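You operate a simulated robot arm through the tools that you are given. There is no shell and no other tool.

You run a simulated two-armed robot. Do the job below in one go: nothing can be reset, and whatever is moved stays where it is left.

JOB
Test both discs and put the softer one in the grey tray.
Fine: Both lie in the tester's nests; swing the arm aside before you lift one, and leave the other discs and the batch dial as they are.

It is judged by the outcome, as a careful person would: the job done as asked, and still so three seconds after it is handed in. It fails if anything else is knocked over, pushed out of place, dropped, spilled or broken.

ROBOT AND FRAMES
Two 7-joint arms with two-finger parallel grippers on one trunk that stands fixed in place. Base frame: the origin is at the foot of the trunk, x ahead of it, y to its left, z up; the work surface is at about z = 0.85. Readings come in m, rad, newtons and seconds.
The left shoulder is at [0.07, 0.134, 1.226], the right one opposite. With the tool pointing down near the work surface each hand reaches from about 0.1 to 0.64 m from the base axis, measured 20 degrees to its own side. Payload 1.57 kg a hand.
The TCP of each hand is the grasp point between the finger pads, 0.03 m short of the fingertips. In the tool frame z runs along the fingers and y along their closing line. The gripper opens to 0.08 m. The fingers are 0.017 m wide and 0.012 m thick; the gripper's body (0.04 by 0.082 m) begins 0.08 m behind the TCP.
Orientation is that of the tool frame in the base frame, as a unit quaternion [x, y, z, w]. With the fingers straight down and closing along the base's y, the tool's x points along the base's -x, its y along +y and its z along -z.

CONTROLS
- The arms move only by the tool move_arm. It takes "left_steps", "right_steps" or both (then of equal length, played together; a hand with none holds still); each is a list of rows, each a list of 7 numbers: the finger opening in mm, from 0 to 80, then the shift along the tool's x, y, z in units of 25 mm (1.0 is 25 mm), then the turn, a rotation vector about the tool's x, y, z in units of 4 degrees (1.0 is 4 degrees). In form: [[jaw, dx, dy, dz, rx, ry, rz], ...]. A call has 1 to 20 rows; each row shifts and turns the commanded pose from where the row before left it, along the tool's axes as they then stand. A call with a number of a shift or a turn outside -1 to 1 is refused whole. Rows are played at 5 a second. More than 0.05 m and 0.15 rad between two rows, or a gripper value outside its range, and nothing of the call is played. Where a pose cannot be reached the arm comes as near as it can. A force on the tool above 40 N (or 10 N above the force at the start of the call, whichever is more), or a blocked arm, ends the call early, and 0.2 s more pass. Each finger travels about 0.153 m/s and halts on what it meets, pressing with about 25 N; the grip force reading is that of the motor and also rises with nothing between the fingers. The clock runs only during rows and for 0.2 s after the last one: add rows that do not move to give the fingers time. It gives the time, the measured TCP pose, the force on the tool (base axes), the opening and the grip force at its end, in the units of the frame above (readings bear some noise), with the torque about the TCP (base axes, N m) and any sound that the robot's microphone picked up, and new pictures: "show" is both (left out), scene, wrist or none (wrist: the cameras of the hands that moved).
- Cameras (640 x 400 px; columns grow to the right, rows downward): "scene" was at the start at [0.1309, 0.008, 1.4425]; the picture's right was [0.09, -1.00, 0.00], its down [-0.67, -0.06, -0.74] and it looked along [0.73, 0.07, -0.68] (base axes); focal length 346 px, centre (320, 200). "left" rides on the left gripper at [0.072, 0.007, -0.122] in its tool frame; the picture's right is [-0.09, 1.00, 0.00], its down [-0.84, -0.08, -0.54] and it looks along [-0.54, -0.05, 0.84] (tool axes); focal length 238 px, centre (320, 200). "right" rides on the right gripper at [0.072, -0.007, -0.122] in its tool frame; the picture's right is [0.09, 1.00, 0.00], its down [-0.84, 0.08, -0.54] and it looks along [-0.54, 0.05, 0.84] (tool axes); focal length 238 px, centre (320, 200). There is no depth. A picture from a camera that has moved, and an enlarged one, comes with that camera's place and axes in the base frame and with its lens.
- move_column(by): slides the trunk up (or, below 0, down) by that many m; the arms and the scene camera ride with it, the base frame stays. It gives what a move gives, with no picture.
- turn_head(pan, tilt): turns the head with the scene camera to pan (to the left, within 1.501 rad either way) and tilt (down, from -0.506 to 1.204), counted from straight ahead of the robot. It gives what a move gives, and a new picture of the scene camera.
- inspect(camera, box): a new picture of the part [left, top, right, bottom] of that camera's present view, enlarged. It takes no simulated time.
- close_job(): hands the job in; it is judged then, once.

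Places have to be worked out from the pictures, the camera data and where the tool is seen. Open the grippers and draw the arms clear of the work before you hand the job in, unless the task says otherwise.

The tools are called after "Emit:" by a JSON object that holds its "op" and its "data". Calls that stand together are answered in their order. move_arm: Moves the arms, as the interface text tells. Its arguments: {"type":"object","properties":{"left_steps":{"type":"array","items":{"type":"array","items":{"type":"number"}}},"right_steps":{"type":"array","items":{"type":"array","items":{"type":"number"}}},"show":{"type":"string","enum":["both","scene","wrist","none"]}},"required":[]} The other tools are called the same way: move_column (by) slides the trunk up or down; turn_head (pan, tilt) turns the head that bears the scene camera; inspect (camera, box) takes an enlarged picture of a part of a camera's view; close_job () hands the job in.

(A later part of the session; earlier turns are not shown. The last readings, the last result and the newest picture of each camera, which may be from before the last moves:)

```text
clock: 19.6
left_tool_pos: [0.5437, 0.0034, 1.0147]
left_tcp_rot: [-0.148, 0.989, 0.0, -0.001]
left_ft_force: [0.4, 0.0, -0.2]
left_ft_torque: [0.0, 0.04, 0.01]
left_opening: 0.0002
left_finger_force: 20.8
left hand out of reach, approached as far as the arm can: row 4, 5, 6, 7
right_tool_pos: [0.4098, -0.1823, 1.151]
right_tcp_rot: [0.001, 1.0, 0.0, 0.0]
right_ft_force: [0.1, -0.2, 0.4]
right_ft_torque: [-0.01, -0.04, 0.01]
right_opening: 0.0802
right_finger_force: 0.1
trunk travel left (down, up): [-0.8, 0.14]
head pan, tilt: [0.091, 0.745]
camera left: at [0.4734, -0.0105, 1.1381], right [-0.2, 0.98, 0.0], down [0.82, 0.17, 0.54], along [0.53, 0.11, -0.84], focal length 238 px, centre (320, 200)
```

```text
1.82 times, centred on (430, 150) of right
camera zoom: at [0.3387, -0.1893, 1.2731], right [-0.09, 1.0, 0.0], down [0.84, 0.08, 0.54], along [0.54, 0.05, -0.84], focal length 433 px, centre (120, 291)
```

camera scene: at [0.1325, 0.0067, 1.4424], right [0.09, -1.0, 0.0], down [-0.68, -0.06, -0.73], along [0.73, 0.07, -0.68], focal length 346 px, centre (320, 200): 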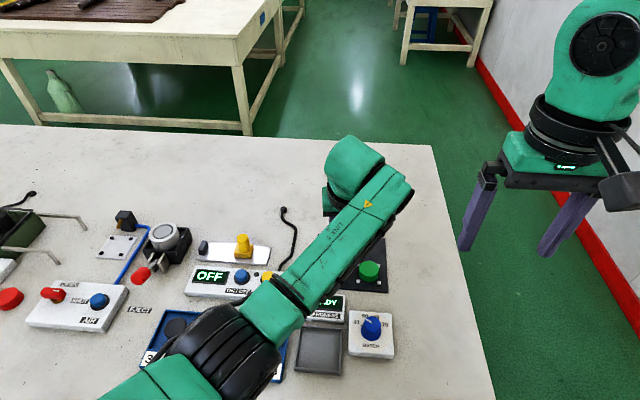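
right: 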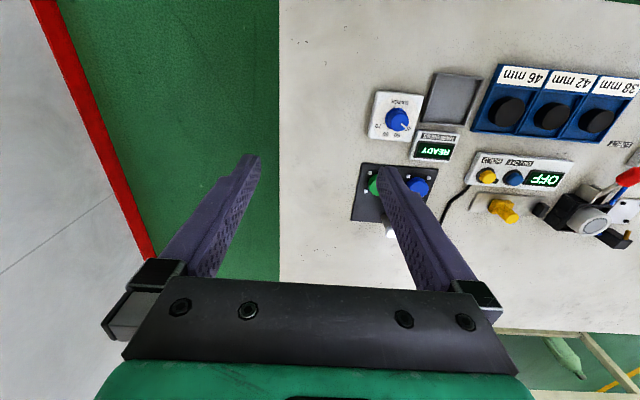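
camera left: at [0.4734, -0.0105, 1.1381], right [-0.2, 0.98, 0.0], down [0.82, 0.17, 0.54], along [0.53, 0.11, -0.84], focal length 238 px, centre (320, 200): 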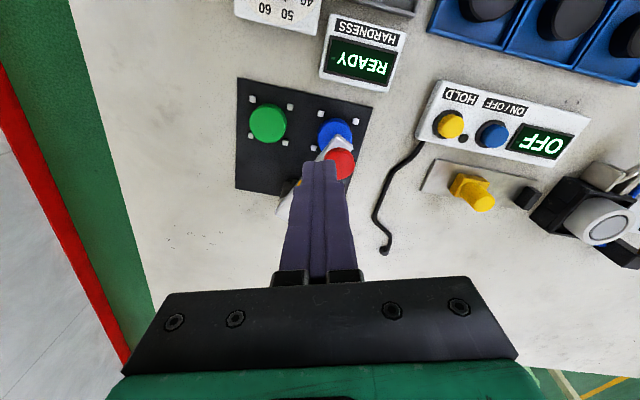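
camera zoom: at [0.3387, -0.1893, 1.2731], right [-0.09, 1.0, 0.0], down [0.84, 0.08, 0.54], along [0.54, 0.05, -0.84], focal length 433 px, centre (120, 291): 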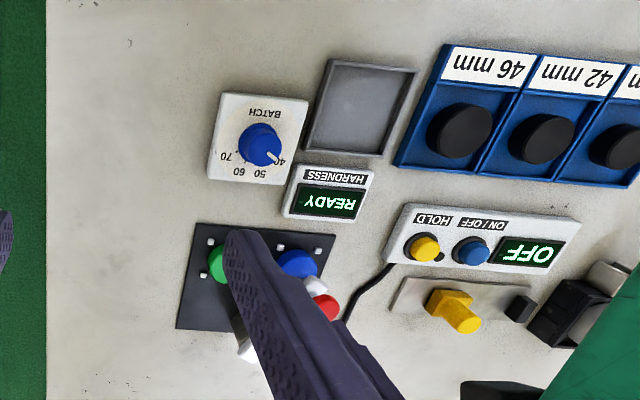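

While turning vertical the hand was limited by reach and stopped short, at (0.544, 0.003). The red knob measures (0.556, 0.025). I turn the yaw back to neutral, lower to fingertip height 0.955 (clear of everything) and shift over the knob.

Emit:
{"op": "move_arm", "data": {"left_steps": [[0, 0, 0, 0, 0, 0, 1], [0, 0, 0, 0, 0, 0, 1], [0, 0, 0, 0, 0, 0, 1], [0, 0, 0, 0, 0, 0, 1], [0, 0, 0, 0.55, 0, 0, 0], [0, 0, 0, 0.55, 0, 0, 0], [0, -0.255, 0.43, 0, 0, 0, 0], [0, -0.255, 0.43, 0, 0, 0, 0], [0, 0, 0, 0, 0, 0, 0]], "show": "both"}}

Emit:
{"op": "inspect", "data": {"camera": "left", "box": [200, 20, 440, 220]}}

Emit:
{"op": "inspect", "data": {"camera": "scene", "box": [290, 180, 390, 300]}}

```text
clock: 21.6
left_tool_pos: [0.5562, 0.025, 0.9881]
left_tcp_rot: [-0.01, 1.0, 0.0, 0.0]
left_ft_force: [0.0, -0.1, 0.5]
left_ft_torque: [-0.02, 0.03, 0.01]
left_opening: 0.0
left_finger_force: 21.6
right_tool_pos: [0.4106, -0.182, 1.1528]
right_tcp_rot: [0.0, 1.0, -0.001, 0.0]
right_ft_force: [0.3, 0.0, 0.6]
right_ft_torque: [-0.03, -0.02, -0.01]
right_opening: 0.08
right_finger_force: 0.1
trunk travel left (down, up): [-0.8, 0.14]
head pan, tilt: [0.091, 0.745]
camera scene: at [0.1307, 0.0075, 1.4425], right [0.09, -1.0, 0.0], down [-0.67, -0.06, -0.74], along [0.73, 0.07, -0.68], focal length 346 px, centre (320, 200)
camera left: at [0.4846, 0.0306, 1.1104], right [0.07, 1.0, 0.0], down [0.84, -0.06, 0.54], along [0.54, -0.04, -0.84], focal length 238 px, centre (320, 200)
```

scene: 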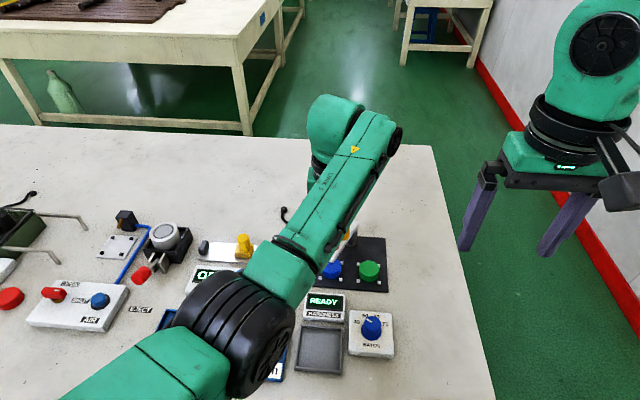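
left: 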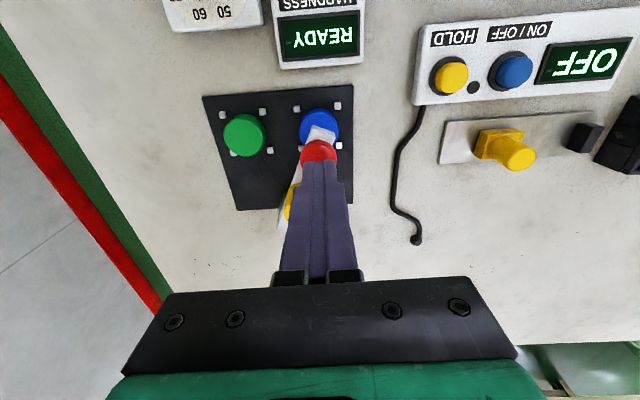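

```text
2.00 times, centred on (320, 120) of left
camera zoom: at [0.4846, 0.0306, 1.1104], right [0.07, 1.0, 0.0], down [0.84, -0.06, 0.54], along [0.54, -0.04, -0.84], focal length 477 px, centre (320, 360)
```

zoom: 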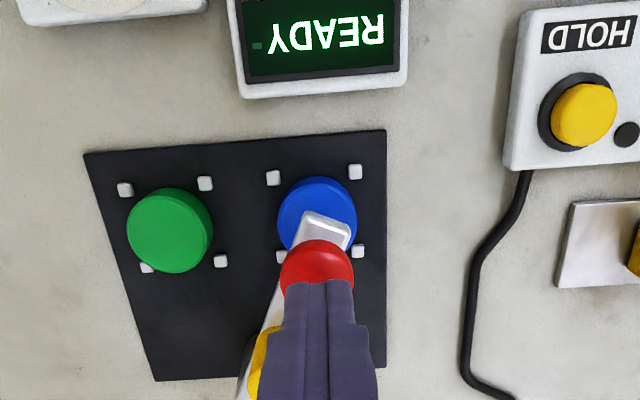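

```text
3.33 times, centred on (340, 240) of scene
camera zoom: at [0.1307, 0.0075, 1.4425], right [0.09, -1.0, 0.0], down [-0.67, -0.06, -0.74], along [0.73, 0.07, -0.68], focal length 1154 px, centre (253, 67)
```

zoom: 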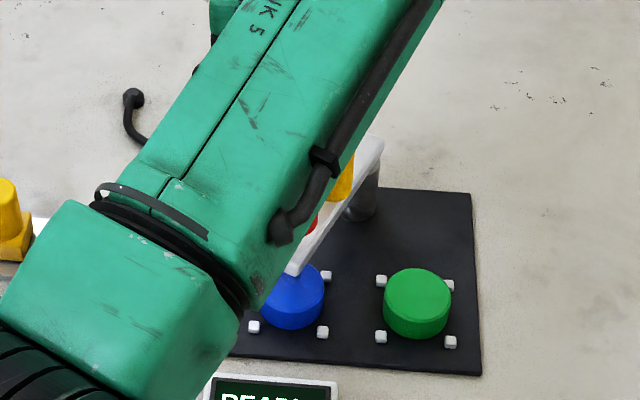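

The fingertips are centred above the red knob, and READY is readable in the wrist view. I descend slowly to make contact.

Emit:
{"op": "move_arm", "data": {"left_steps": [[0, 0, 0, 0.16, 0, 0, 0], [0, 0, 0, 0.16, 0, 0, 0], [0, 0, 0, 0.16, 0, 0, 0], [0, 0, 0, 0.08, 0, 0, 0], [0, 0, 0, 0.08, 0, 0, 0], [0, 0, 0, 0.08, 0, 0, 0], [0, 0, 0, 0.08, 0, 0, 0]], "show": "wrist"}}

Emit:
{"op": "inspect", "data": {"camera": "left", "box": [220, 0, 420, 200]}}

```text
clock: 23.2
left_tool_pos: [0.555, 0.0246, 0.9671]
left_tcp_rot: [-0.01, 1.0, 0.0, 0.001]
left_ft_force: [1.9, -0.7, 3.8]
left_ft_torque: [-0.02, -0.04, -0.02]
left_opening: 0.0
left_finger_force: 21.3
right_tool_pos: [0.4116, -0.184, 1.152]
right_tcp_rot: [0.0, 1.0, 0.0, 0.0]
right_ft_force: [-0.1, 0.8, -0.3]
right_ft_torque: [0.0, 0.01, -0.02]
right_opening: 0.0799
right_finger_force: 0.1
trunk travel left (down, up): [-0.8, 0.14]
head pan, tilt: [0.091, 0.745]
camera left: at [0.4835, 0.0304, 1.0907], right [0.07, 1.0, 0.0], down [0.84, -0.06, 0.54], along [0.54, -0.04, -0.84], focal length 238 px, centre (320, 200)
```

left: 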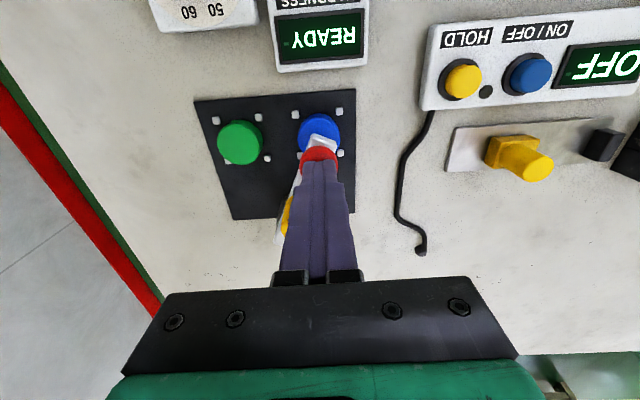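

```text
2.00 times, centred on (320, 100) of left
camera zoom: at [0.4835, 0.0304, 1.0907], right [0.07, 1.0, 0.0], down [0.84, -0.06, 0.54], along [0.54, -0.04, -0.84], focal length 477 px, centre (320, 400)
```

zoom: 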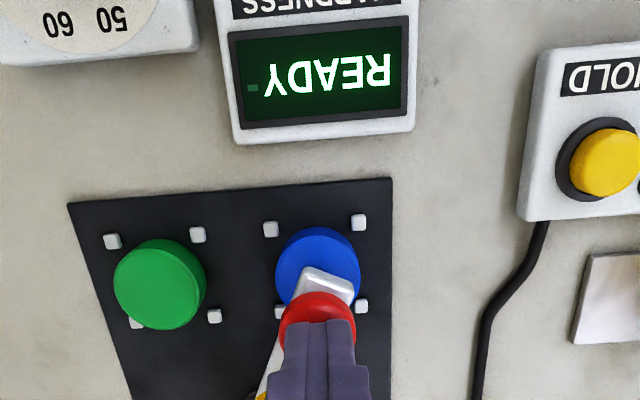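

Contact has been made (about 4 N) at TCP z = 0.967. I press further in small steps, watching the force and the display.

Emit:
{"op": "move_arm", "data": {"left_steps": [[0, 0, 0, 0.06, 0, 0, 0], [0, 0, 0, 0.06, 0, 0, 0], [0, 0, 0, 0.06, 0, 0, 0], [0, 0, 0, 0, 0, 0, 0]], "show": "wrist"}}

Emit:
{"op": "inspect", "data": {"camera": "left", "box": [220, 0, 420, 200]}}

```text
clock: 24.2
left_tool_pos: [0.5558, 0.0245, 0.9676]
left_tcp_rot: [-0.009, 1.0, 0.001, 0.004]
left_ft_force: [10.3, 0.5, 30.6]
left_ft_torque: [0.0, -0.21, 0.2]
left_opening: 0.0
left_finger_force: 20.9
right_tool_pos: [0.4085, -0.1834, 1.154]
right_tcp_rot: [0.001, 1.0, 0.0, 0.002]
right_ft_force: [-0.5, -0.1, 0.2]
right_ft_torque: [0.02, -0.01, 0.01]
right_opening: 0.0802
right_finger_force: 0.0
trunk travel left (down, up): [-0.8, 0.14]
head pan, tilt: [0.091, 0.745]
camera left: at [0.482, 0.0302, 1.0892], right [0.07, 1.0, 0.0], down [0.83, -0.06, 0.55], along [0.55, -0.04, -0.84], focal length 238 px, centre (320, 200)
```

left: 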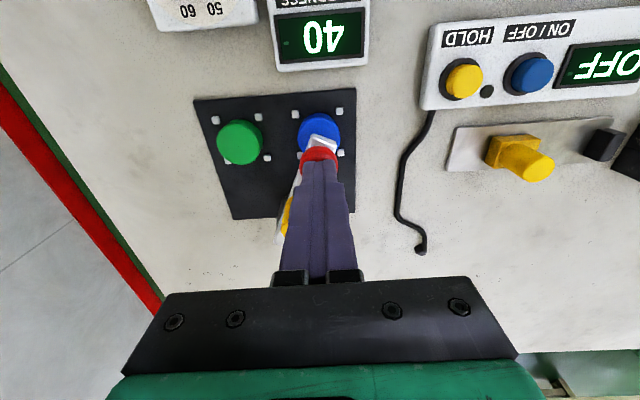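

```text
2.00 times, centred on (320, 100) of left
camera zoom: at [0.482, 0.0302, 1.0892], right [0.07, 1.0, 0.0], down [0.83, -0.06, 0.55], along [0.55, -0.04, -0.84], focal length 477 px, centre (320, 400)
```

zoom: 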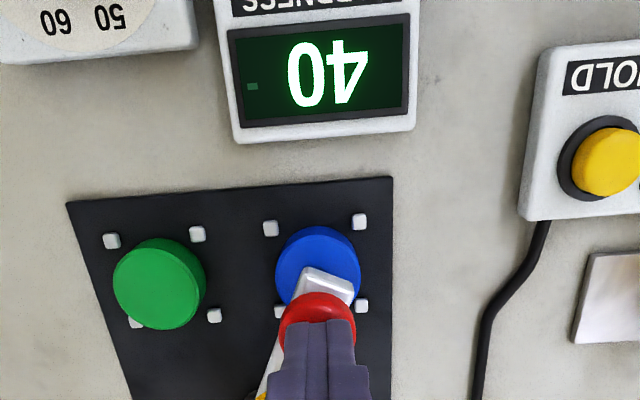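

At about 31 N the display reads 40 for the blue disc (it appears upside down in this view). I hold for a moment to see whether the reading is steady.

Emit:
{"op": "move_arm", "data": {"left_steps": [[0, 0, 0, 0, 0, 0, 0], [0, 0, 0, 0, 0, 0, 0], [0, 0, 0, 0, 0, 0, 0]], "show": "none"}}

Emit:
{"op": "inspect", "data": {"camera": "left", "box": [260, 0, 380, 80]}}

Emit:
{"op": "inspect", "data": {"camera": "scene", "box": [290, 260, 400, 360]}}

```text
clock: 25.0
left_tool_pos: [0.5543, 0.023, 0.9675]
left_tcp_rot: [-0.009, 1.0, -0.001, 0.004]
left_ft_force: [10.5, 0.0, 32.5]
left_ft_torque: [0.01, -0.22, 0.16]
left_opening: 0.0001
left_finger_force: 21.7
right_tool_pos: [0.4089, -0.1826, 1.1537]
right_tcp_rot: [0.002, 1.0, 0.0, 0.001]
right_ft_force: [0.1, 0.3, -0.5]
right_ft_torque: [0.04, 0.01, 0.0]
right_opening: 0.0801
right_finger_force: 0.0
trunk travel left (down, up): [-0.8, 0.14]
head pan, tilt: [0.091, 0.745]
```

```text
5.00 times, centred on (320, 40) of left
camera zoom: at [0.4817, 0.03, 1.0893], right [0.07, 1.0, 0.0], down [0.83, -0.06, 0.55], along [0.55, -0.04, -0.84], focal length 1192 px, centre (320, 1000)
```

zoom: 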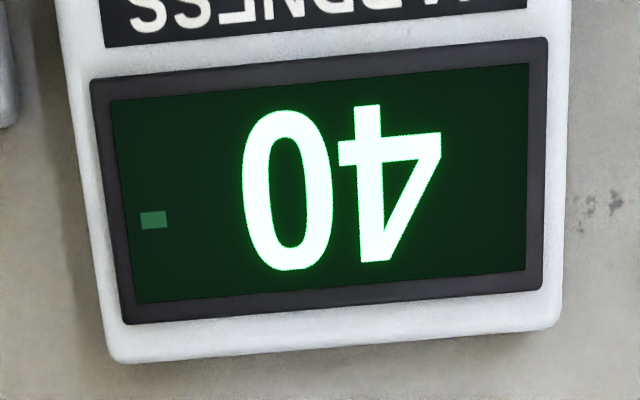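

```text
4.00 times, centred on (345, 310) of scene
camera zoom: at [0.1271, 0.0074, 1.443], right [0.09, -1.0, 0.0], down [-0.67, -0.06, -0.74], along [0.73, 0.07, -0.68], focal length 1384 px, centre (220, -240)
```

zoom: 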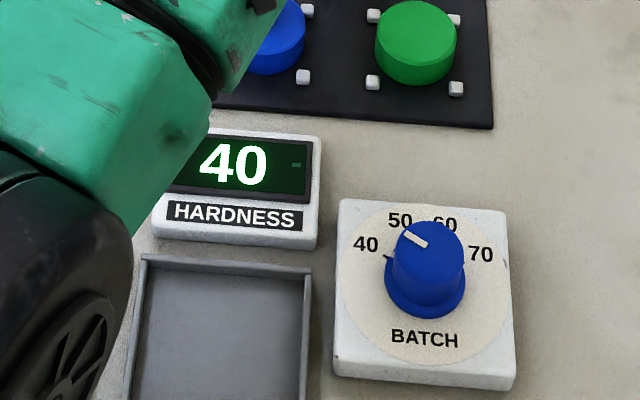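

Blue is steady at 40. I rise off the plunger, turn the hand 36° clockwise and tilt it forward again, ready to take the yellow handle.

Emit:
{"op": "move_arm", "data": {"left_steps": [[0, 0, 0, -0.4, 0, 0, 0], [0, 0, 0, -0.4, 0, 0, 0], [0, 0, 0, -0.6, 0, 0, 0], [20, 0, 0, 0, 0, 0, 1], [38, 0, 0, 0, 0, 0, 1], [38, 0, 0, 0, 0, 0, 1], [38, 0, 0, 0, 0, 0, 1], [38, 0, 0, 0, 0, 0, 1], [38, 0, 0, 0, 0, 0, 1], [38, 0, 0, 0, 0, 0, 1], [38, 0, 0, 0, 0, 0, 1], [38, 0, 0, 0, 0, 0, 1], [38, 0, 0, 0, 0, -1, 0], [38, 0, 0, 0, 0, -1, 0], [38, 0, 0, 0, 0, -1, 0], [38, 0, 0, 0, 0, -1, 0], [38, 0, 0, 0, 0, -1, 0], [38, 0, 0, 0, 0, 0, 0]], "show": "both"}}

Emit:
{"op": "inspect", "data": {"camera": "left", "box": [200, 0, 440, 200]}}

```text
clock: 28.8
left_tool_pos: [0.558, 0.0277, 1.0]
left_tcp_rot: [0.295, 0.94, -0.05, 0.166]
left_ft_force: [-0.4, -0.3, -0.1]
left_ft_torque: [-0.01, 0.0, 0.04]
left_opening: 0.0378
left_finger_force: 0.1
right_tool_pos: [0.411, -0.1831, 1.1521]
right_tcp_rot: [0.0, 1.0, 0.0, 0.0]
right_ft_force: [-0.1, -0.7, 0.1]
right_ft_torque: [-0.02, -0.01, -0.03]
right_opening: 0.0799
right_finger_force: 0.1
trunk travel left (down, up): [-0.8, 0.14]
head pan, tilt: [0.091, 0.745]
camera scene: at [0.131, 0.0076, 1.4425], right [0.09, -1.0, 0.0], down [-0.68, -0.06, -0.74], along [0.73, 0.07, -0.68], focal length 346 px, centre (320, 200)
camera left: at [0.4714, 0.0955, 1.0906], right [0.64, 0.77, 0.04], down [0.45, -0.41, 0.8], along [0.63, -0.49, -0.6], focal length 238 px, centre (320, 200)
```

scene: 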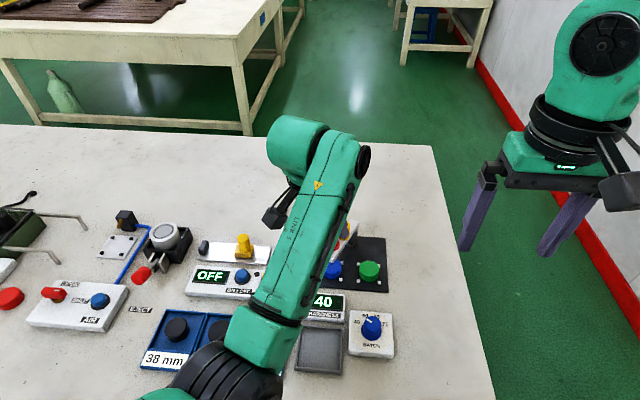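
left: 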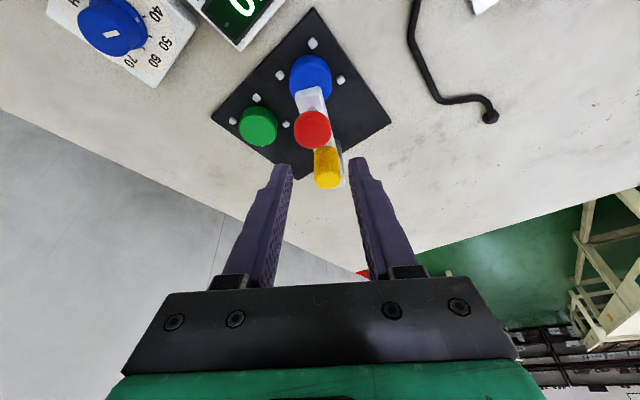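

```text
2.00 times, centred on (320, 100) of left
camera zoom: at [0.4714, 0.0955, 1.0906], right [0.64, 0.77, 0.04], down [0.45, -0.41, 0.8], along [0.63, -0.49, -0.6], focal length 477 px, centre (320, 400)
```

zoom: 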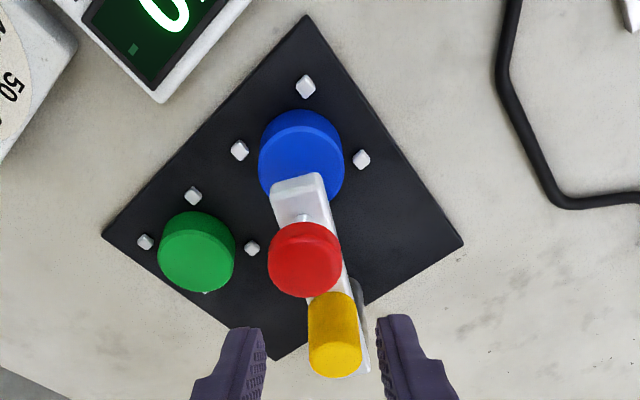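

The display holds 40. The yellow handle measures (0.601, 0.0035). I move over it and descend around it, with tips staying above the bar.

Emit:
{"op": "move_arm", "data": {"left_steps": [[38, -0.682, 0.093, 0.504, 0, 0, 0], [38, -0.682, 0.093, 0.504, 0, 0, 0], [38, 0, 0, 0, 0, 0, 0], [38, 0.24, 0, 0.66, 0, 0, 0], [38, 0.24, 0, 0.66, 0, 0, 0], [38, 0, 0, 0, 0, 0, 0]], "show": "wrist"}}

Emit:
{"op": "inspect", "data": {"camera": "left", "box": [220, 40, 420, 220]}}

```text
clock: 30.2
left_tool_pos: [0.5914, 0.0047, 0.9509]
left_tcp_rot: [0.295, 0.94, -0.052, 0.165]
left_ft_force: [-0.5, 0.8, 0.3]
left_ft_torque: [0.02, -0.01, -0.04]
left_opening: 0.038
left_finger_force: 0.0
right_tool_pos: [0.4108, -0.1818, 1.1534]
right_tcp_rot: [0.001, 1.0, 0.0, 0.0]
right_ft_force: [-0.3, 0.5, 0.6]
right_ft_torque: [0.0, 0.0, -0.04]
right_opening: 0.08
right_finger_force: 0.0
trunk travel left (down, up): [-0.8, 0.14]
head pan, tilt: [0.091, 0.745]
camera left: at [0.5062, 0.074, 1.0417], right [0.64, 0.77, 0.03], down [0.45, -0.41, 0.8], along [0.62, -0.5, -0.61], focal length 238 px, centre (320, 200)
```

left: 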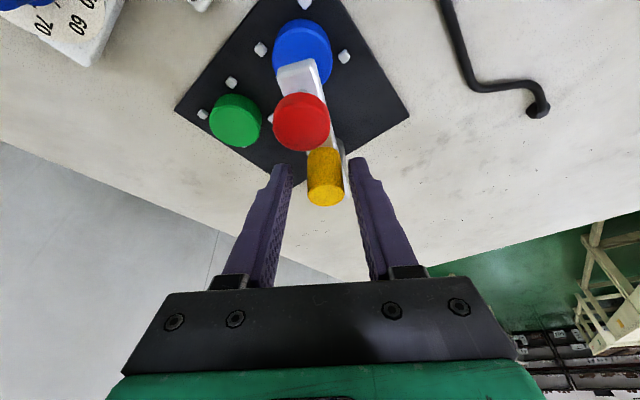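

```text
2.22 times, centred on (320, 130) of left
camera zoom: at [0.5062, 0.074, 1.0417], right [0.64, 0.77, 0.03], down [0.45, -0.41, 0.8], along [0.62, -0.5, -0.61], focal length 530 px, centre (320, 356)
```

zoom: 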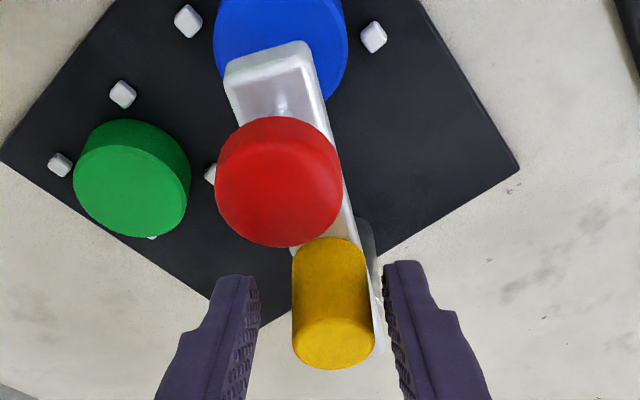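

The handle is about 4 mm toward the +y finger, so I centre the hand and then close on it.

Emit:
{"op": "move_arm", "data": {"left_steps": [[38, 0, 0.16, 0, 0, 0, 0], [38, 0, 0, 0, 0, 0, 0], [30, 0, 0, 0, 0, 0, 0], [22, 0, 0, 0, 0, 0, 0], [22, 0, 0, 0, 0, 0, 0]], "show": "wrist"}}

Emit:
{"op": "inspect", "data": {"camera": "left", "box": [220, 40, 420, 220]}}

```text
clock: 31.4
left_tool_pos: [0.5952, 0.0072, 0.9512]
left_tcp_rot: [0.295, 0.94, -0.051, 0.164]
left_ft_force: [-1.5, -1.4, -0.8]
left_ft_torque: [0.28, -0.32, -0.04]
left_opening: 0.0233
left_finger_force: 35.1
right_tool_pos: [0.4095, -0.1834, 1.152]
right_tcp_rot: [0.002, 1.0, 0.0, 0.0]
right_ft_force: [-0.1, 0.4, 0.4]
right_ft_torque: [0.02, -0.02, 0.0]
right_opening: 0.08
right_finger_force: 0.1
trunk travel left (down, up): [-0.8, 0.14]
head pan, tilt: [0.091, 0.745]
camera left: at [0.5088, 0.0766, 1.0422], right [0.64, 0.77, 0.03], down [0.45, -0.41, 0.79], along [0.62, -0.5, -0.61], focal length 238 px, centre (320, 200)
```

left: 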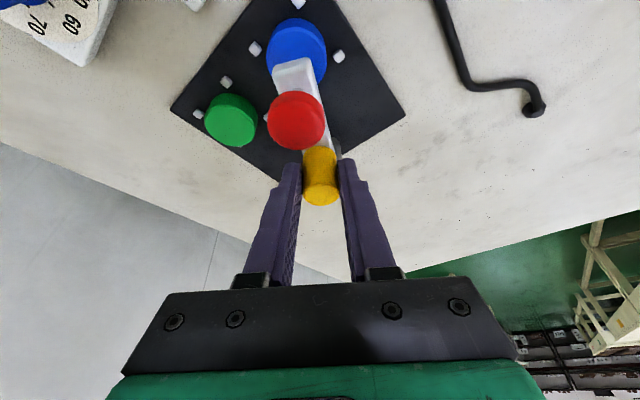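

```text
2.22 times, centred on (320, 130) of left
camera zoom: at [0.5088, 0.0766, 1.0422], right [0.64, 0.77, 0.03], down [0.45, -0.41, 0.79], along [0.62, -0.5, -0.61], focal length 530 px, centre (320, 356)
```

zoom: 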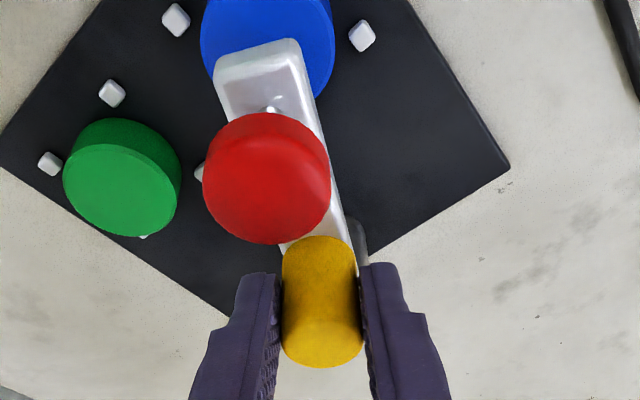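

Gripped firmly again. I swing the arm about 48° further counter-clockwise toward the green disc.

Emit:
{"op": "move_arm", "data": {"left_steps": [[22, -0.019, -0.131, 0.006, -0.342, 0, -0.94], [22, -0.019, -0.131, 0.006, -0.342, 0, -0.94], [22, -0.019, -0.131, 0.006, -0.342, 0, -0.94], [22, -0.019, -0.131, 0.006, -0.342, 0, -0.94], [22, -0.019, -0.131, 0.006, -0.342, 0, -0.94], [22, -0.019, -0.131, 0.006, -0.342, 0, -0.94], [22, -0.019, -0.131, 0.006, -0.342, 0, -0.94], [22, -0.019, -0.131, 0.006, -0.342, 0, -0.94], [22, -0.019, -0.131, 0.006, -0.342, 0, -0.94], [22, -0.019, -0.131, 0.006, -0.342, 0, -0.94], [22, -0.019, -0.131, 0.006, -0.342, 0, -0.94], [22, -0.019, -0.131, 0.006, -0.342, 0, -0.94], [22, 0, 0, 0, 0, 0, 0]], "show": "both"}}

Emit:
{"op": "inspect", "data": {"camera": "left", "box": [200, 0, 440, 220]}}

Emit:
{"op": "inspect", "data": {"camera": "right", "box": [320, 40, 540, 260]}}

```text
clock: 33.8
left_tool_pos: [0.587, -0.0013, 0.9451]
left_tcp_rot: [-0.082, 0.983, 0.035, 0.163]
left_ft_force: [-21.6, 20.6, 9.5]
left_ft_torque: [0.16, 0.61, 0.74]
left_opening: 0.024
left_finger_force: 36.0
right_tool_pos: [0.4049, -0.1829, 1.1559]
right_tcp_rot: [0.002, 1.0, -0.001, 0.003]
right_ft_force: [0.1, -0.3, -0.8]
right_ft_torque: [0.02, -0.03, 0.02]
right_opening: 0.0801
right_finger_force: 0.2
trunk travel left (down, up): [-0.8, 0.14]
head pan, tilt: [0.091, 0.745]
stopped in row 11 (left hand): the force on the tool passed its limit at 42 N (the readings are from after the stop); the commanded pose is now the measured one
camera scene: at [0.1224, 0.0093, 1.4437], right [0.09, -1.0, 0.0], down [-0.67, -0.06, -0.74], along [0.74, 0.07, -0.67], focal length 346 px, centre (320, 200)
camera left: at [0.4794, -0.017, 1.0377], right [-0.09, 0.99, 0.07], down [0.62, 0.0, 0.78], along [0.78, 0.11, -0.62], focal length 238 px, centre (320, 200)
```

scene: 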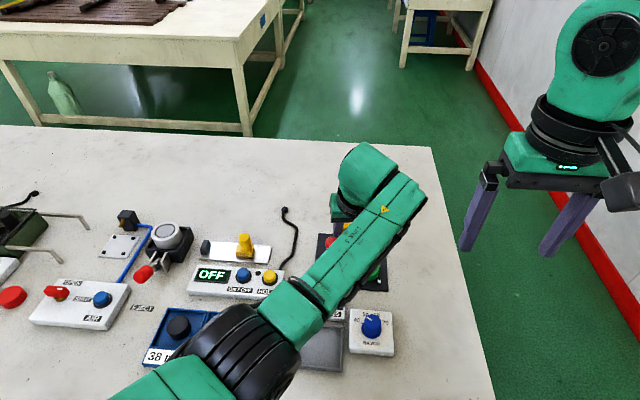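
left: 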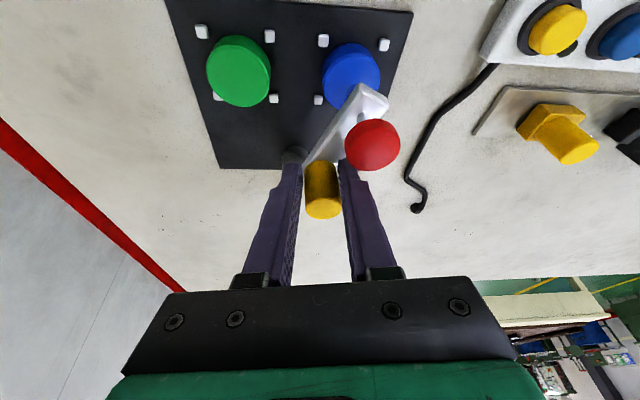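

```text
1.82 times, centred on (320, 110) of left
camera zoom: at [0.4794, -0.017, 1.0377], right [-0.09, 0.99, 0.07], down [0.62, 0.0, 0.78], along [0.78, 0.11, -0.62], focal length 433 px, centre (320, 364)
```

zoom: 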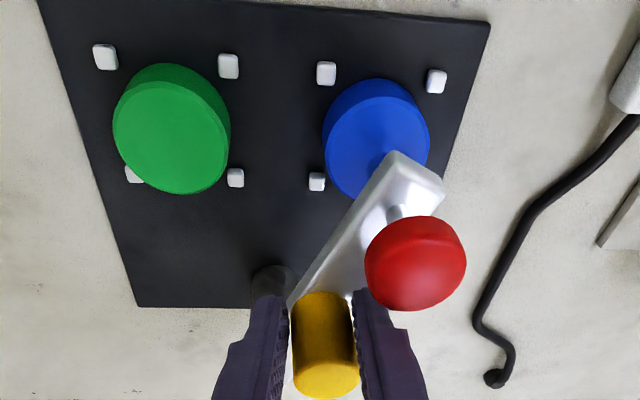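

```text
1.82 times, centred on (430, 150) of right
camera zoom: at [0.3312, -0.1896, 1.2757], right [-0.09, 1.0, 0.0], down [0.83, 0.07, 0.55], along [0.55, 0.05, -0.84], focal length 433 px, centre (120, 291)
```

zoom: 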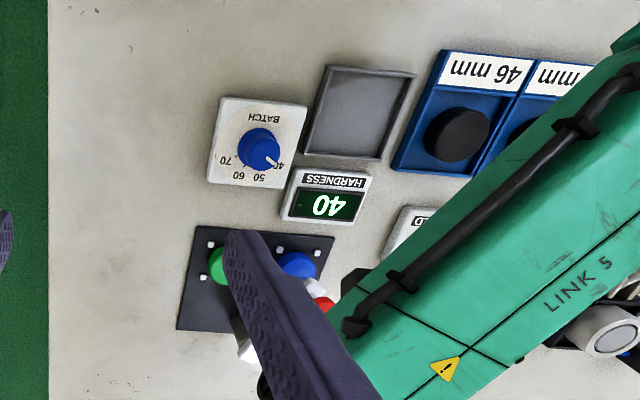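

The swing was blocked: force limit reached, and the bar is still over the blue disc while the hand turned about the handle. I look closely at the plunger and the disc before doing anything else.

Emit:
{"op": "inspect", "data": {"camera": "left", "box": [300, 30, 420, 150]}}

Emit:
{"op": "inspect", "data": {"camera": "left", "box": [260, 100, 400, 230]}}

Emit:
{"op": "inspect", "data": {"camera": "right", "box": [370, 140, 530, 260]}}

Emit:
{"op": "inspect", "data": {"camera": "scene", "box": [300, 200, 400, 300]}}

```text
3.33 times, centred on (360, 90) of left
camera zoom: at [0.4794, -0.017, 1.0377], right [-0.09, 0.99, 0.07], down [0.62, 0.0, 0.78], along [0.78, 0.11, -0.62], focal length 794 px, centre (187, 567)
```

zoom: 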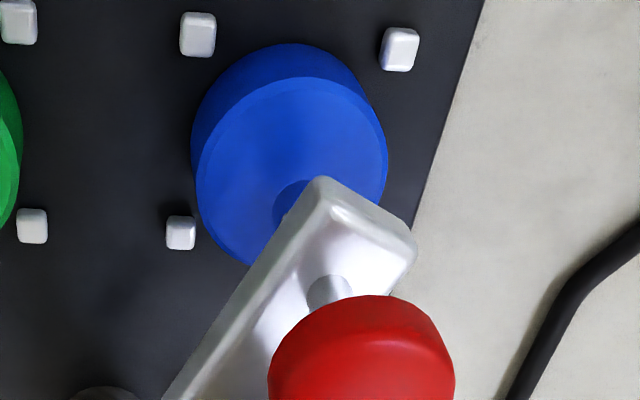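

```text
3.08 times, centred on (330, 165) of left
camera zoom: at [0.4794, -0.017, 1.0377], right [-0.09, 0.99, 0.07], down [0.62, 0.0, 0.78], along [0.78, 0.11, -0.62], focal length 733 px, centre (289, 308)
```

zoom: 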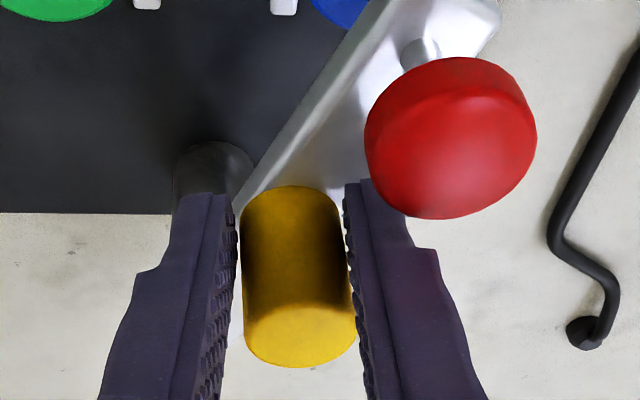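

```text
3.33 times, centred on (450, 200) of right
camera zoom: at [0.3312, -0.1896, 1.2757], right [-0.09, 1.0, 0.0], down [0.83, 0.07, 0.55], along [0.55, 0.05, -0.84], focal length 794 px, centre (-113, 200)
```

zoom: 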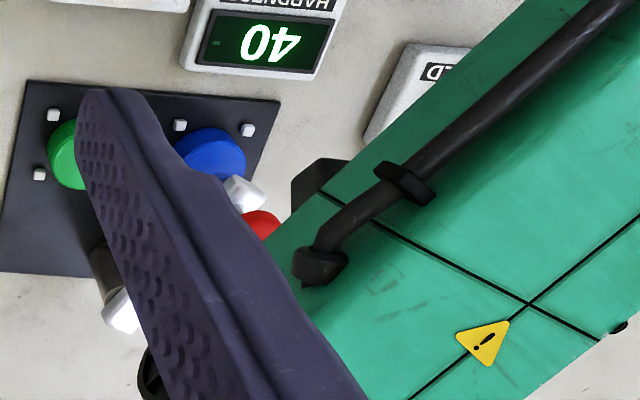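

```text
4.00 times, centred on (350, 250) of scene
camera zoom: at [0.1224, 0.0093, 1.4437], right [0.09, -1.0, 0.0], down [-0.67, -0.06, -0.74], along [0.74, 0.07, -0.67], focal length 1384 px, centre (200, 0)
```

zoom: 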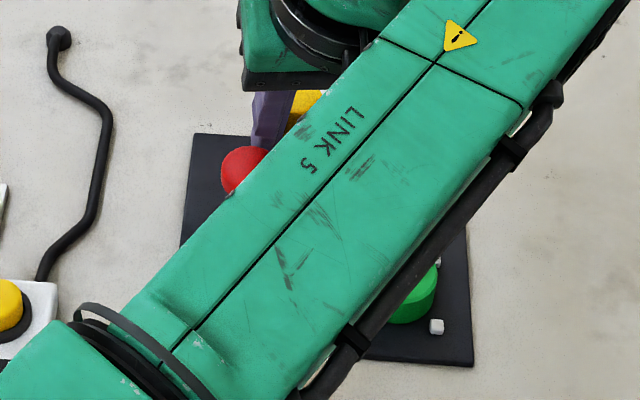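

The plunger looks raised and the blue disc is still seated. I open the jaws to release the strain, rise clear and look at the whole tester.

Emit:
{"op": "move_arm", "data": {"left_steps": [[26, 0, 0, 0, 0, 0, 0], [34, 0, 0, 0, 0, 0, 0], [38, 0, 0, 0, 0, 0, 0], [38, -0.26, 0, -0.75, 0, 0, 0], [38, -0.26, 0, -0.75, 0, 0, 0], [38, -0.26, 0, -0.75, 0, 0, 0], [38, 0, 0, 0, 0, 0, 0]], "show": "both"}}

Emit:
{"op": "inspect", "data": {"camera": "left", "box": [220, 0, 420, 180]}}

Emit:
{"op": "inspect", "data": {"camera": "right", "box": [370, 140, 530, 260]}}

```text
clock: 35.4
left_tool_pos: [0.594, -0.0028, 1.0024]
left_tcp_rot: [-0.084, 0.982, 0.033, 0.164]
left_ft_force: [0.6, 1.0, -0.2]
left_ft_torque: [0.01, 0.02, -0.04]
left_opening: 0.038
left_finger_force: 0.1
right_tool_pos: [0.4103, -0.1836, 1.152]
right_tcp_rot: [0.002, 1.0, 0.0, 0.001]
right_ft_force: [-0.2, -0.4, 0.7]
right_ft_torque: [-0.01, 0.03, 0.0]
right_opening: 0.0798
right_finger_force: 0.1
trunk travel left (down, up): [-0.8, 0.14]
head pan, tilt: [0.091, 0.745]
camera scene: at [0.1313, 0.008, 1.4424], right [0.09, -1.0, 0.0], down [-0.68, -0.06, -0.74], along [0.73, 0.07, -0.68], focal length 346 px, centre (320, 200)
camera left: at [0.4872, -0.0181, 1.0945], right [-0.09, 0.99, 0.07], down [0.62, 0.0, 0.78], along [0.78, 0.11, -0.62], focal length 238 px, centre (320, 200)
```

scene: 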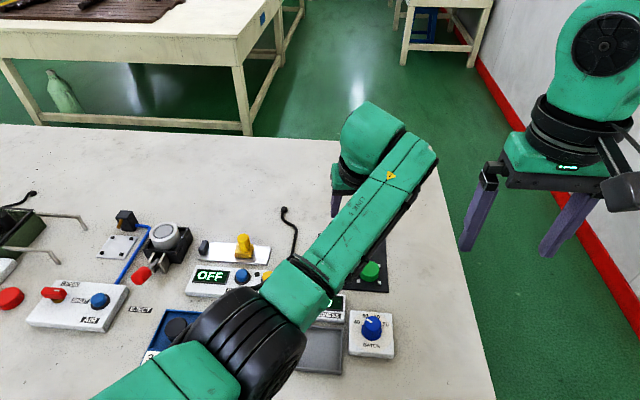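
left: 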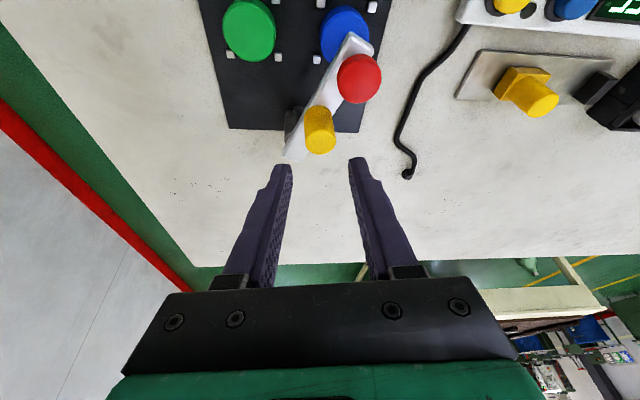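

```text
2.22 times, centred on (320, 90) of left
camera zoom: at [0.4872, -0.0181, 1.0945], right [-0.09, 0.99, 0.07], down [0.62, 0.0, 0.78], along [0.78, 0.11, -0.62], focal length 530 px, centre (320, 444)
```

zoom: 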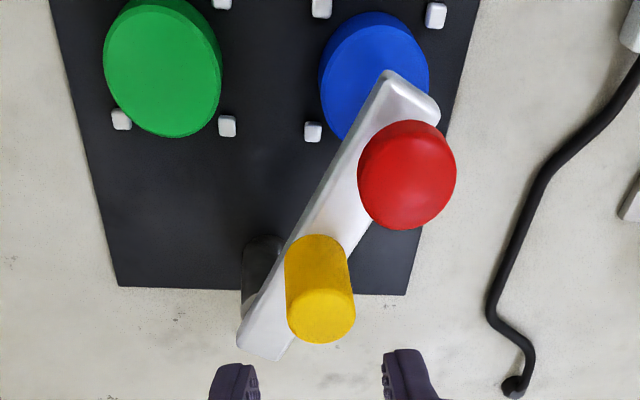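

```text
3.33 times, centred on (450, 200) of right
camera zoom: at [0.3391, -0.1905, 1.2729], right [-0.09, 1.0, 0.0], down [0.84, 0.07, 0.54], along [0.54, 0.05, -0.84], focal length 794 px, centre (-113, 200)
```

zoom: 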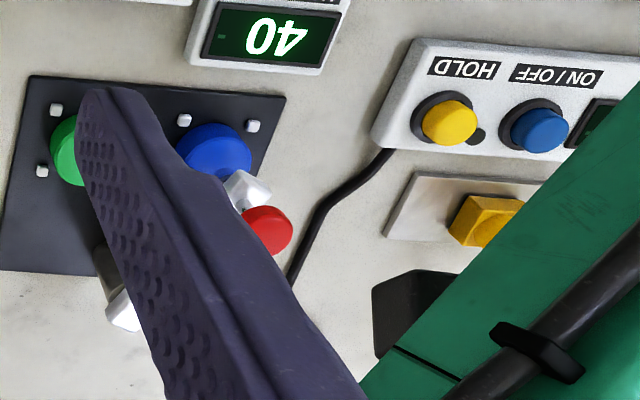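

The bar still points over the blue disc (about 155°), and the plunger seems to be up. To find what holds it, I pull the left hand back and turn its camera for a low side view of the plunger.

Emit:
{"op": "move_arm", "data": {"left_steps": [[38, 0.587, 0.907, -0.167, 0, 0, 0], [38, 0.587, 0.907, -0.167, 0, 0, 0], [38, 0.587, 0.907, -0.167, 0, 0, 0], [38, 0.587, 0.907, -0.167, 0, 0, 0], [38, 0.587, 0.907, -0.167, 0, 0, 0], [38, 0.587, 0.907, -0.167, 0, 0, 0], [38, 0, 0, 0, 0.328, -0.037, 0.943], [38, 0, 0, 0, 0.328, -0.037, 0.943], [38, 0, 0, 0, 0.328, -0.037, 0.943], [38, 0, 0, 0, 0.328, -0.037, 0.943], [38, 0, 0, 0, 0.328, -0.037, 0.943], [38, 0, 0, 0, 0.328, -0.037, 0.943], [38, 0, 0, 0, 0.328, -0.037, 0.943], [38, 0, 0, 0, 0.328, -0.037, 0.943], [38, 0, 0, 0, 0.328, -0.037, 0.943], [38, 0, 0, 0, 0.328, -0.037, 0.943], [38, 0, 0, 0, 0.328, -0.037, 0.943], [38, 0, 0, 0, 0.328, -0.037, 0.943], [38, 0, 0, 0, 0.328, -0.037, 0.943], [38, 0, 0, 0, 0.328, -0.037, 0.943]], "show": "both"}}

Emit:
{"op": "inspect", "data": {"camera": "scene", "box": [295, 195, 400, 300]}}

Emit:
{"op": "inspect", "data": {"camera": "left", "box": [220, 0, 420, 180]}}

```text
clock: 37.0
left_tool_pos: [0.5082, 0.1362, 1.0533]
left_tcp_rot: [-0.065, 0.97, 0.048, 0.229]
left_ft_force: [-0.3, 0.7, 0.2]
left_ft_torque: [0.04, -0.05, 0.02]
left_opening: 0.0377
left_finger_force: 0.1
right_tool_pos: [0.411, -0.1844, 1.1523]
right_tcp_rot: [0.003, 1.0, 0.0, 0.0]
right_ft_force: [-0.6, 0.1, -0.7]
right_ft_torque: [-0.01, 0.03, 0.0]
right_opening: 0.0802
right_finger_force: 0.1
trunk travel left (down, up): [-0.8, 0.14]
head pan, tilt: [0.091, 0.745]
stopped in row 8 (left hand): the arm was blocked; the commanded pose is now the measured one
camera scene: at [0.1312, 0.0081, 1.4425], right [0.09, -1.0, 0.0], down [-0.68, -0.06, -0.74], along [0.73, 0.07, -0.68], focal length 346 px, centre (320, 200)
camera left: at [0.391, 0.1216, 1.1321], right [-0.06, 0.99, 0.1], down [0.51, -0.06, 0.86], along [0.86, 0.11, -0.51], focal length 238 px, centre (320, 200)
```

scene: 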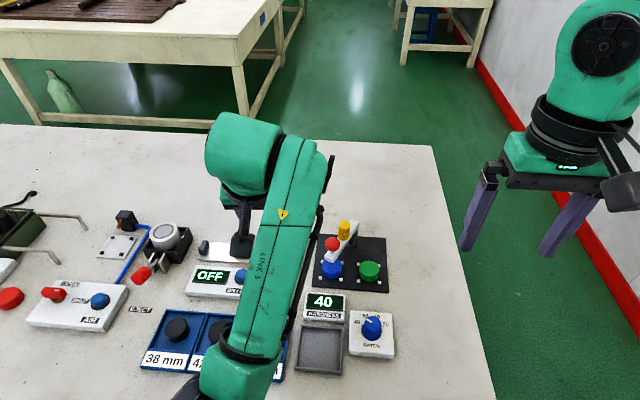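
left: 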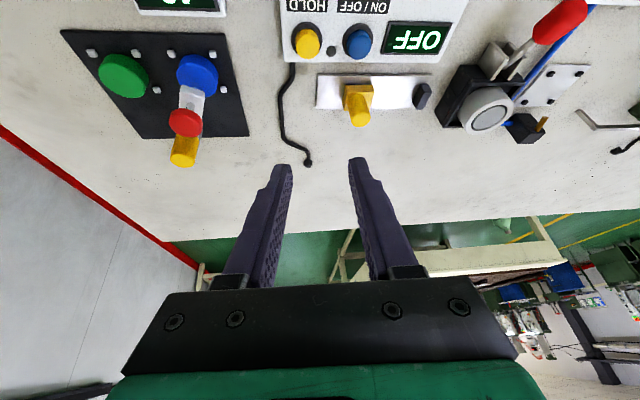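

```text
3.81 times, centred on (348, 248) of scene
camera zoom: at [0.1312, 0.0081, 1.4425], right [0.09, -1.0, 0.0], down [-0.68, -0.06, -0.74], along [0.73, 0.07, -0.68], focal length 1319 px, centre (215, 19)
```

zoom: 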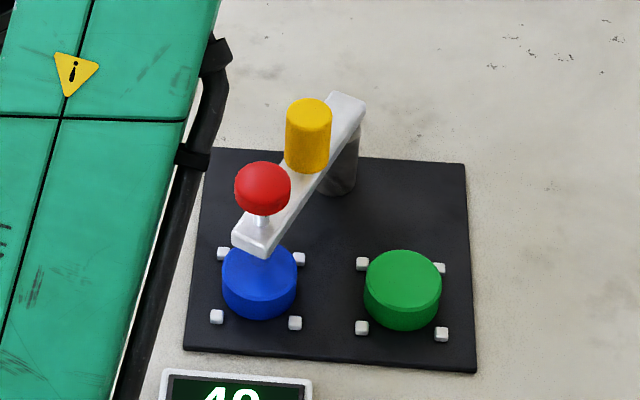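

```text
2.22 times, centred on (320, 90) of left
camera zoom: at [0.391, 0.1216, 1.1321], right [-0.06, 0.99, 0.1], down [0.51, -0.06, 0.86], along [0.86, 0.11, -0.51], focal length 530 px, centre (320, 444)
```

zoom: 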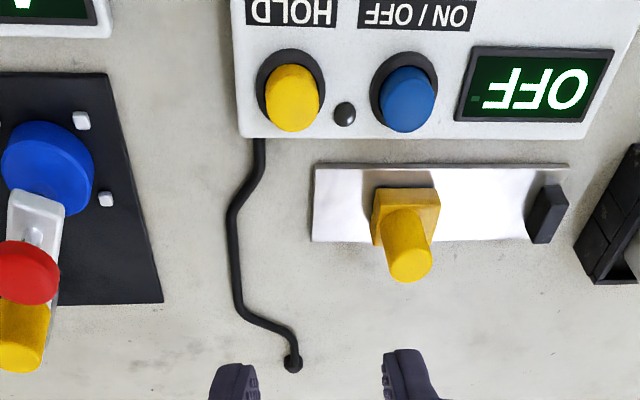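

The scene view shows the plunger up and well centred over the blue disc, with the disc still in its nest. The hand stopped as blocked in free space, so the left arm is probably at a joint limit in this twisted pose. I straighten it gently by taking out some tilt while moving up.

Emit:
{"op": "move_arm", "data": {"left_steps": [[40, 0, 0, -0.4, 0, 0.5, 0], [40, 0, 0, -0.4, 0, 0.5, 0], [40, 0, 0, -0.4, 0, 0.5, 0], [40, 0, 0, -0.4, 0, 0.5, 0], [40, 0, 0, 0, 0, 0, 0]], "show": "scene"}}

```text
clock: 38.4
left_tool_pos: [0.5313, 0.1686, 1.0501]
left_tcp_rot: [-0.085, 0.98, 0.073, 0.164]
left_ft_force: [0.1, -0.3, -0.3]
left_ft_torque: [-0.02, 0.03, -0.02]
left_opening: 0.0398
left_finger_force: 0.1
left hand out of reach, approached as far as the arm can: row 2, 3, 4
right_tool_pos: [0.4099, -0.1824, 1.1521]
right_tcp_rot: [0.002, 1.0, 0.0, 0.001]
right_ft_force: [0.0, -0.1, -0.7]
right_ft_torque: [0.02, -0.03, -0.01]
right_opening: 0.08
right_finger_force: 0.0
trunk travel left (down, up): [-0.8, 0.14]
head pan, tilt: [0.091, 0.745]
stopped in row 5 (left hand): the arm was blocked; the commanded pose is now the measured one
camera scene: at [0.1308, 0.008, 1.4425], right [0.09, -1.0, 0.0], down [-0.67, -0.06, -0.74], along [0.73, 0.07, -0.68], focal length 346 px, centre (320, 200)
```

scene: 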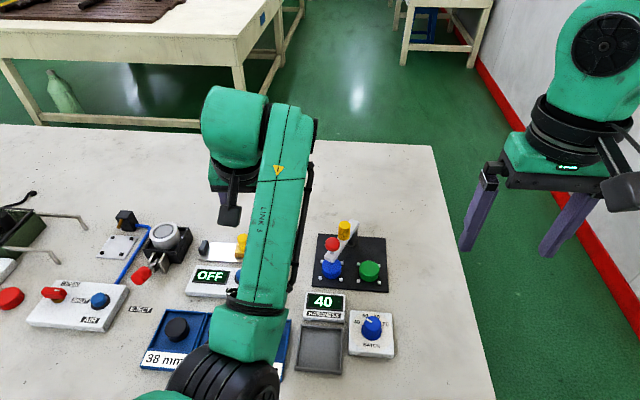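

The scene is undisturbed. The arm's posture is cramped, probably because the wrist turned too far counter-clockwise, so I unwind the yaw clockwise in place.

Emit:
{"op": "move_arm", "data": {"left_steps": [[40, 0, 0, 0, 0.3, 0, 0.9], [40, 0, 0, 0, 0.3, 0, 0.9], [40, 0, 0, 0, 0.3, 0, 0.9], [40, 0, 0, 0, 0.3, 0, 0.9], [40, 0, 0, 0, 0, 0, 0]], "show": "scene"}}

```text
clock: 39.6
left_tool_pos: [0.532, 0.1773, 1.0495]
left_tcp_rot: [0.041, 0.985, 0.061, 0.156]
left_ft_force: [1.2, 0.3, 0.3]
left_ft_torque: [0.01, 0.01, -0.01]
left_opening: 0.04
left_finger_force: 0.0
right_tool_pos: [0.4104, -0.1838, 1.1517]
right_tcp_rot: [0.002, 1.0, 0.0, 0.0]
right_ft_force: [-0.3, 0.8, 0.7]
right_ft_torque: [0.02, 0.0, 0.0]
right_opening: 0.0799
right_finger_force: 0.1
trunk travel left (down, up): [-0.8, 0.14]
head pan, tilt: [0.091, 0.745]
camera scene: at [0.1308, 0.0079, 1.4425], right [0.09, -1.0, 0.0], down [-0.67, -0.06, -0.74], along [0.73, 0.07, -0.68], focal length 346 px, centre (320, 200)
```

scene: 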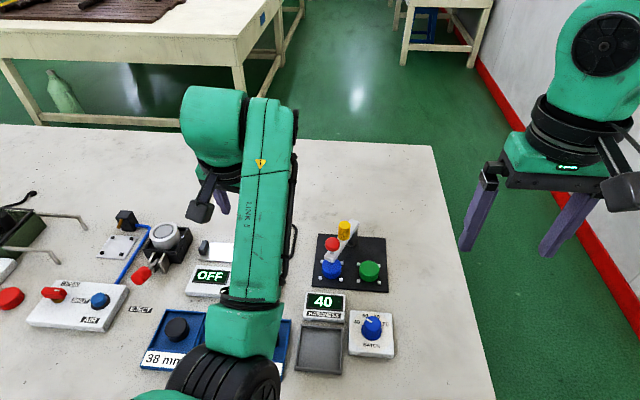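

Unwinding works. I continue to a neutral, vertical attitude (removing the roll and the tilt) and rise, to get the left arm into a healthy posture.

Emit:
{"op": "move_arm", "data": {"left_steps": [[40, 0, 0, 0, 0.5, 0, 0], [40, 0, 0, 0, 0.5, 0, 0], [40, 0, 0, 0, 0.5, 0, 0], [40, 0, 0, 0, 0.5, 0, 0], [40, 0.3, 0, -0.5, 0, 1, 0], [40, 0.3, 0, -0.5, 0, 1, 0], [40, 0.3, 0, -0.5, 0, 1, 0], [40, 0.3, 0, -0.5, 0, 1, 0], [40, 0.3, 0, -0.5, 0, 0.5, 0], [40, 0.3, 0, -0.5, 0, 0, 0], [40, 0, 0, 0, 0, 0, 0]], "show": "both"}}

```text
clock: 42.0
left_tool_pos: [0.5582, 0.1934, 1.0748]
left_tcp_rot: [0.06, 0.998, -0.01, -0.003]
left_ft_force: [0.2, 0.1, 0.7]
left_ft_torque: [-0.02, -0.01, 0.0]
left_opening: 0.04
left_finger_force: 0.1
left hand out of reach, approached as far as the arm can: row 4, 5, 6, 7, 8, 9, 10
right_tool_pos: [0.4118, -0.1837, 1.153]
right_tcp_rot: [0.001, 1.0, -0.001, 0.0]
right_ft_force: [0.2, 0.0, 0.1]
right_ft_torque: [-0.01, 0.01, -0.01]
right_opening: 0.0802
right_finger_force: 0.1
trunk travel left (down, up): [-0.8, 0.14]
head pan, tilt: [0.091, 0.745]
camera scene: at [0.131, 0.008, 1.4425], right [0.09, -1.0, 0.0], down [-0.68, -0.06, -0.74], along [0.73, 0.07, -0.68], focal length 346 px, centre (320, 200)
camera left: at [0.4892, 0.2119, 1.1971], right [0.21, 0.98, -0.02], down [0.83, -0.17, 0.54], along [0.52, -0.13, -0.84], focal length 238 px, centre (320, 200)
```

scene: 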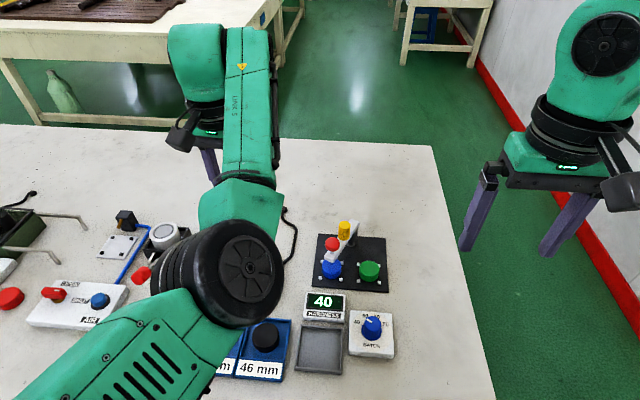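
left: 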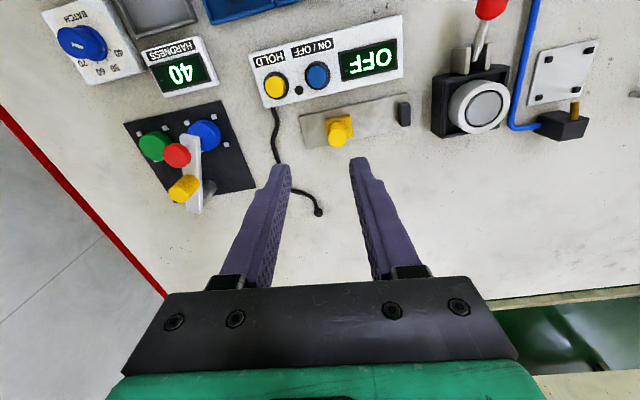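

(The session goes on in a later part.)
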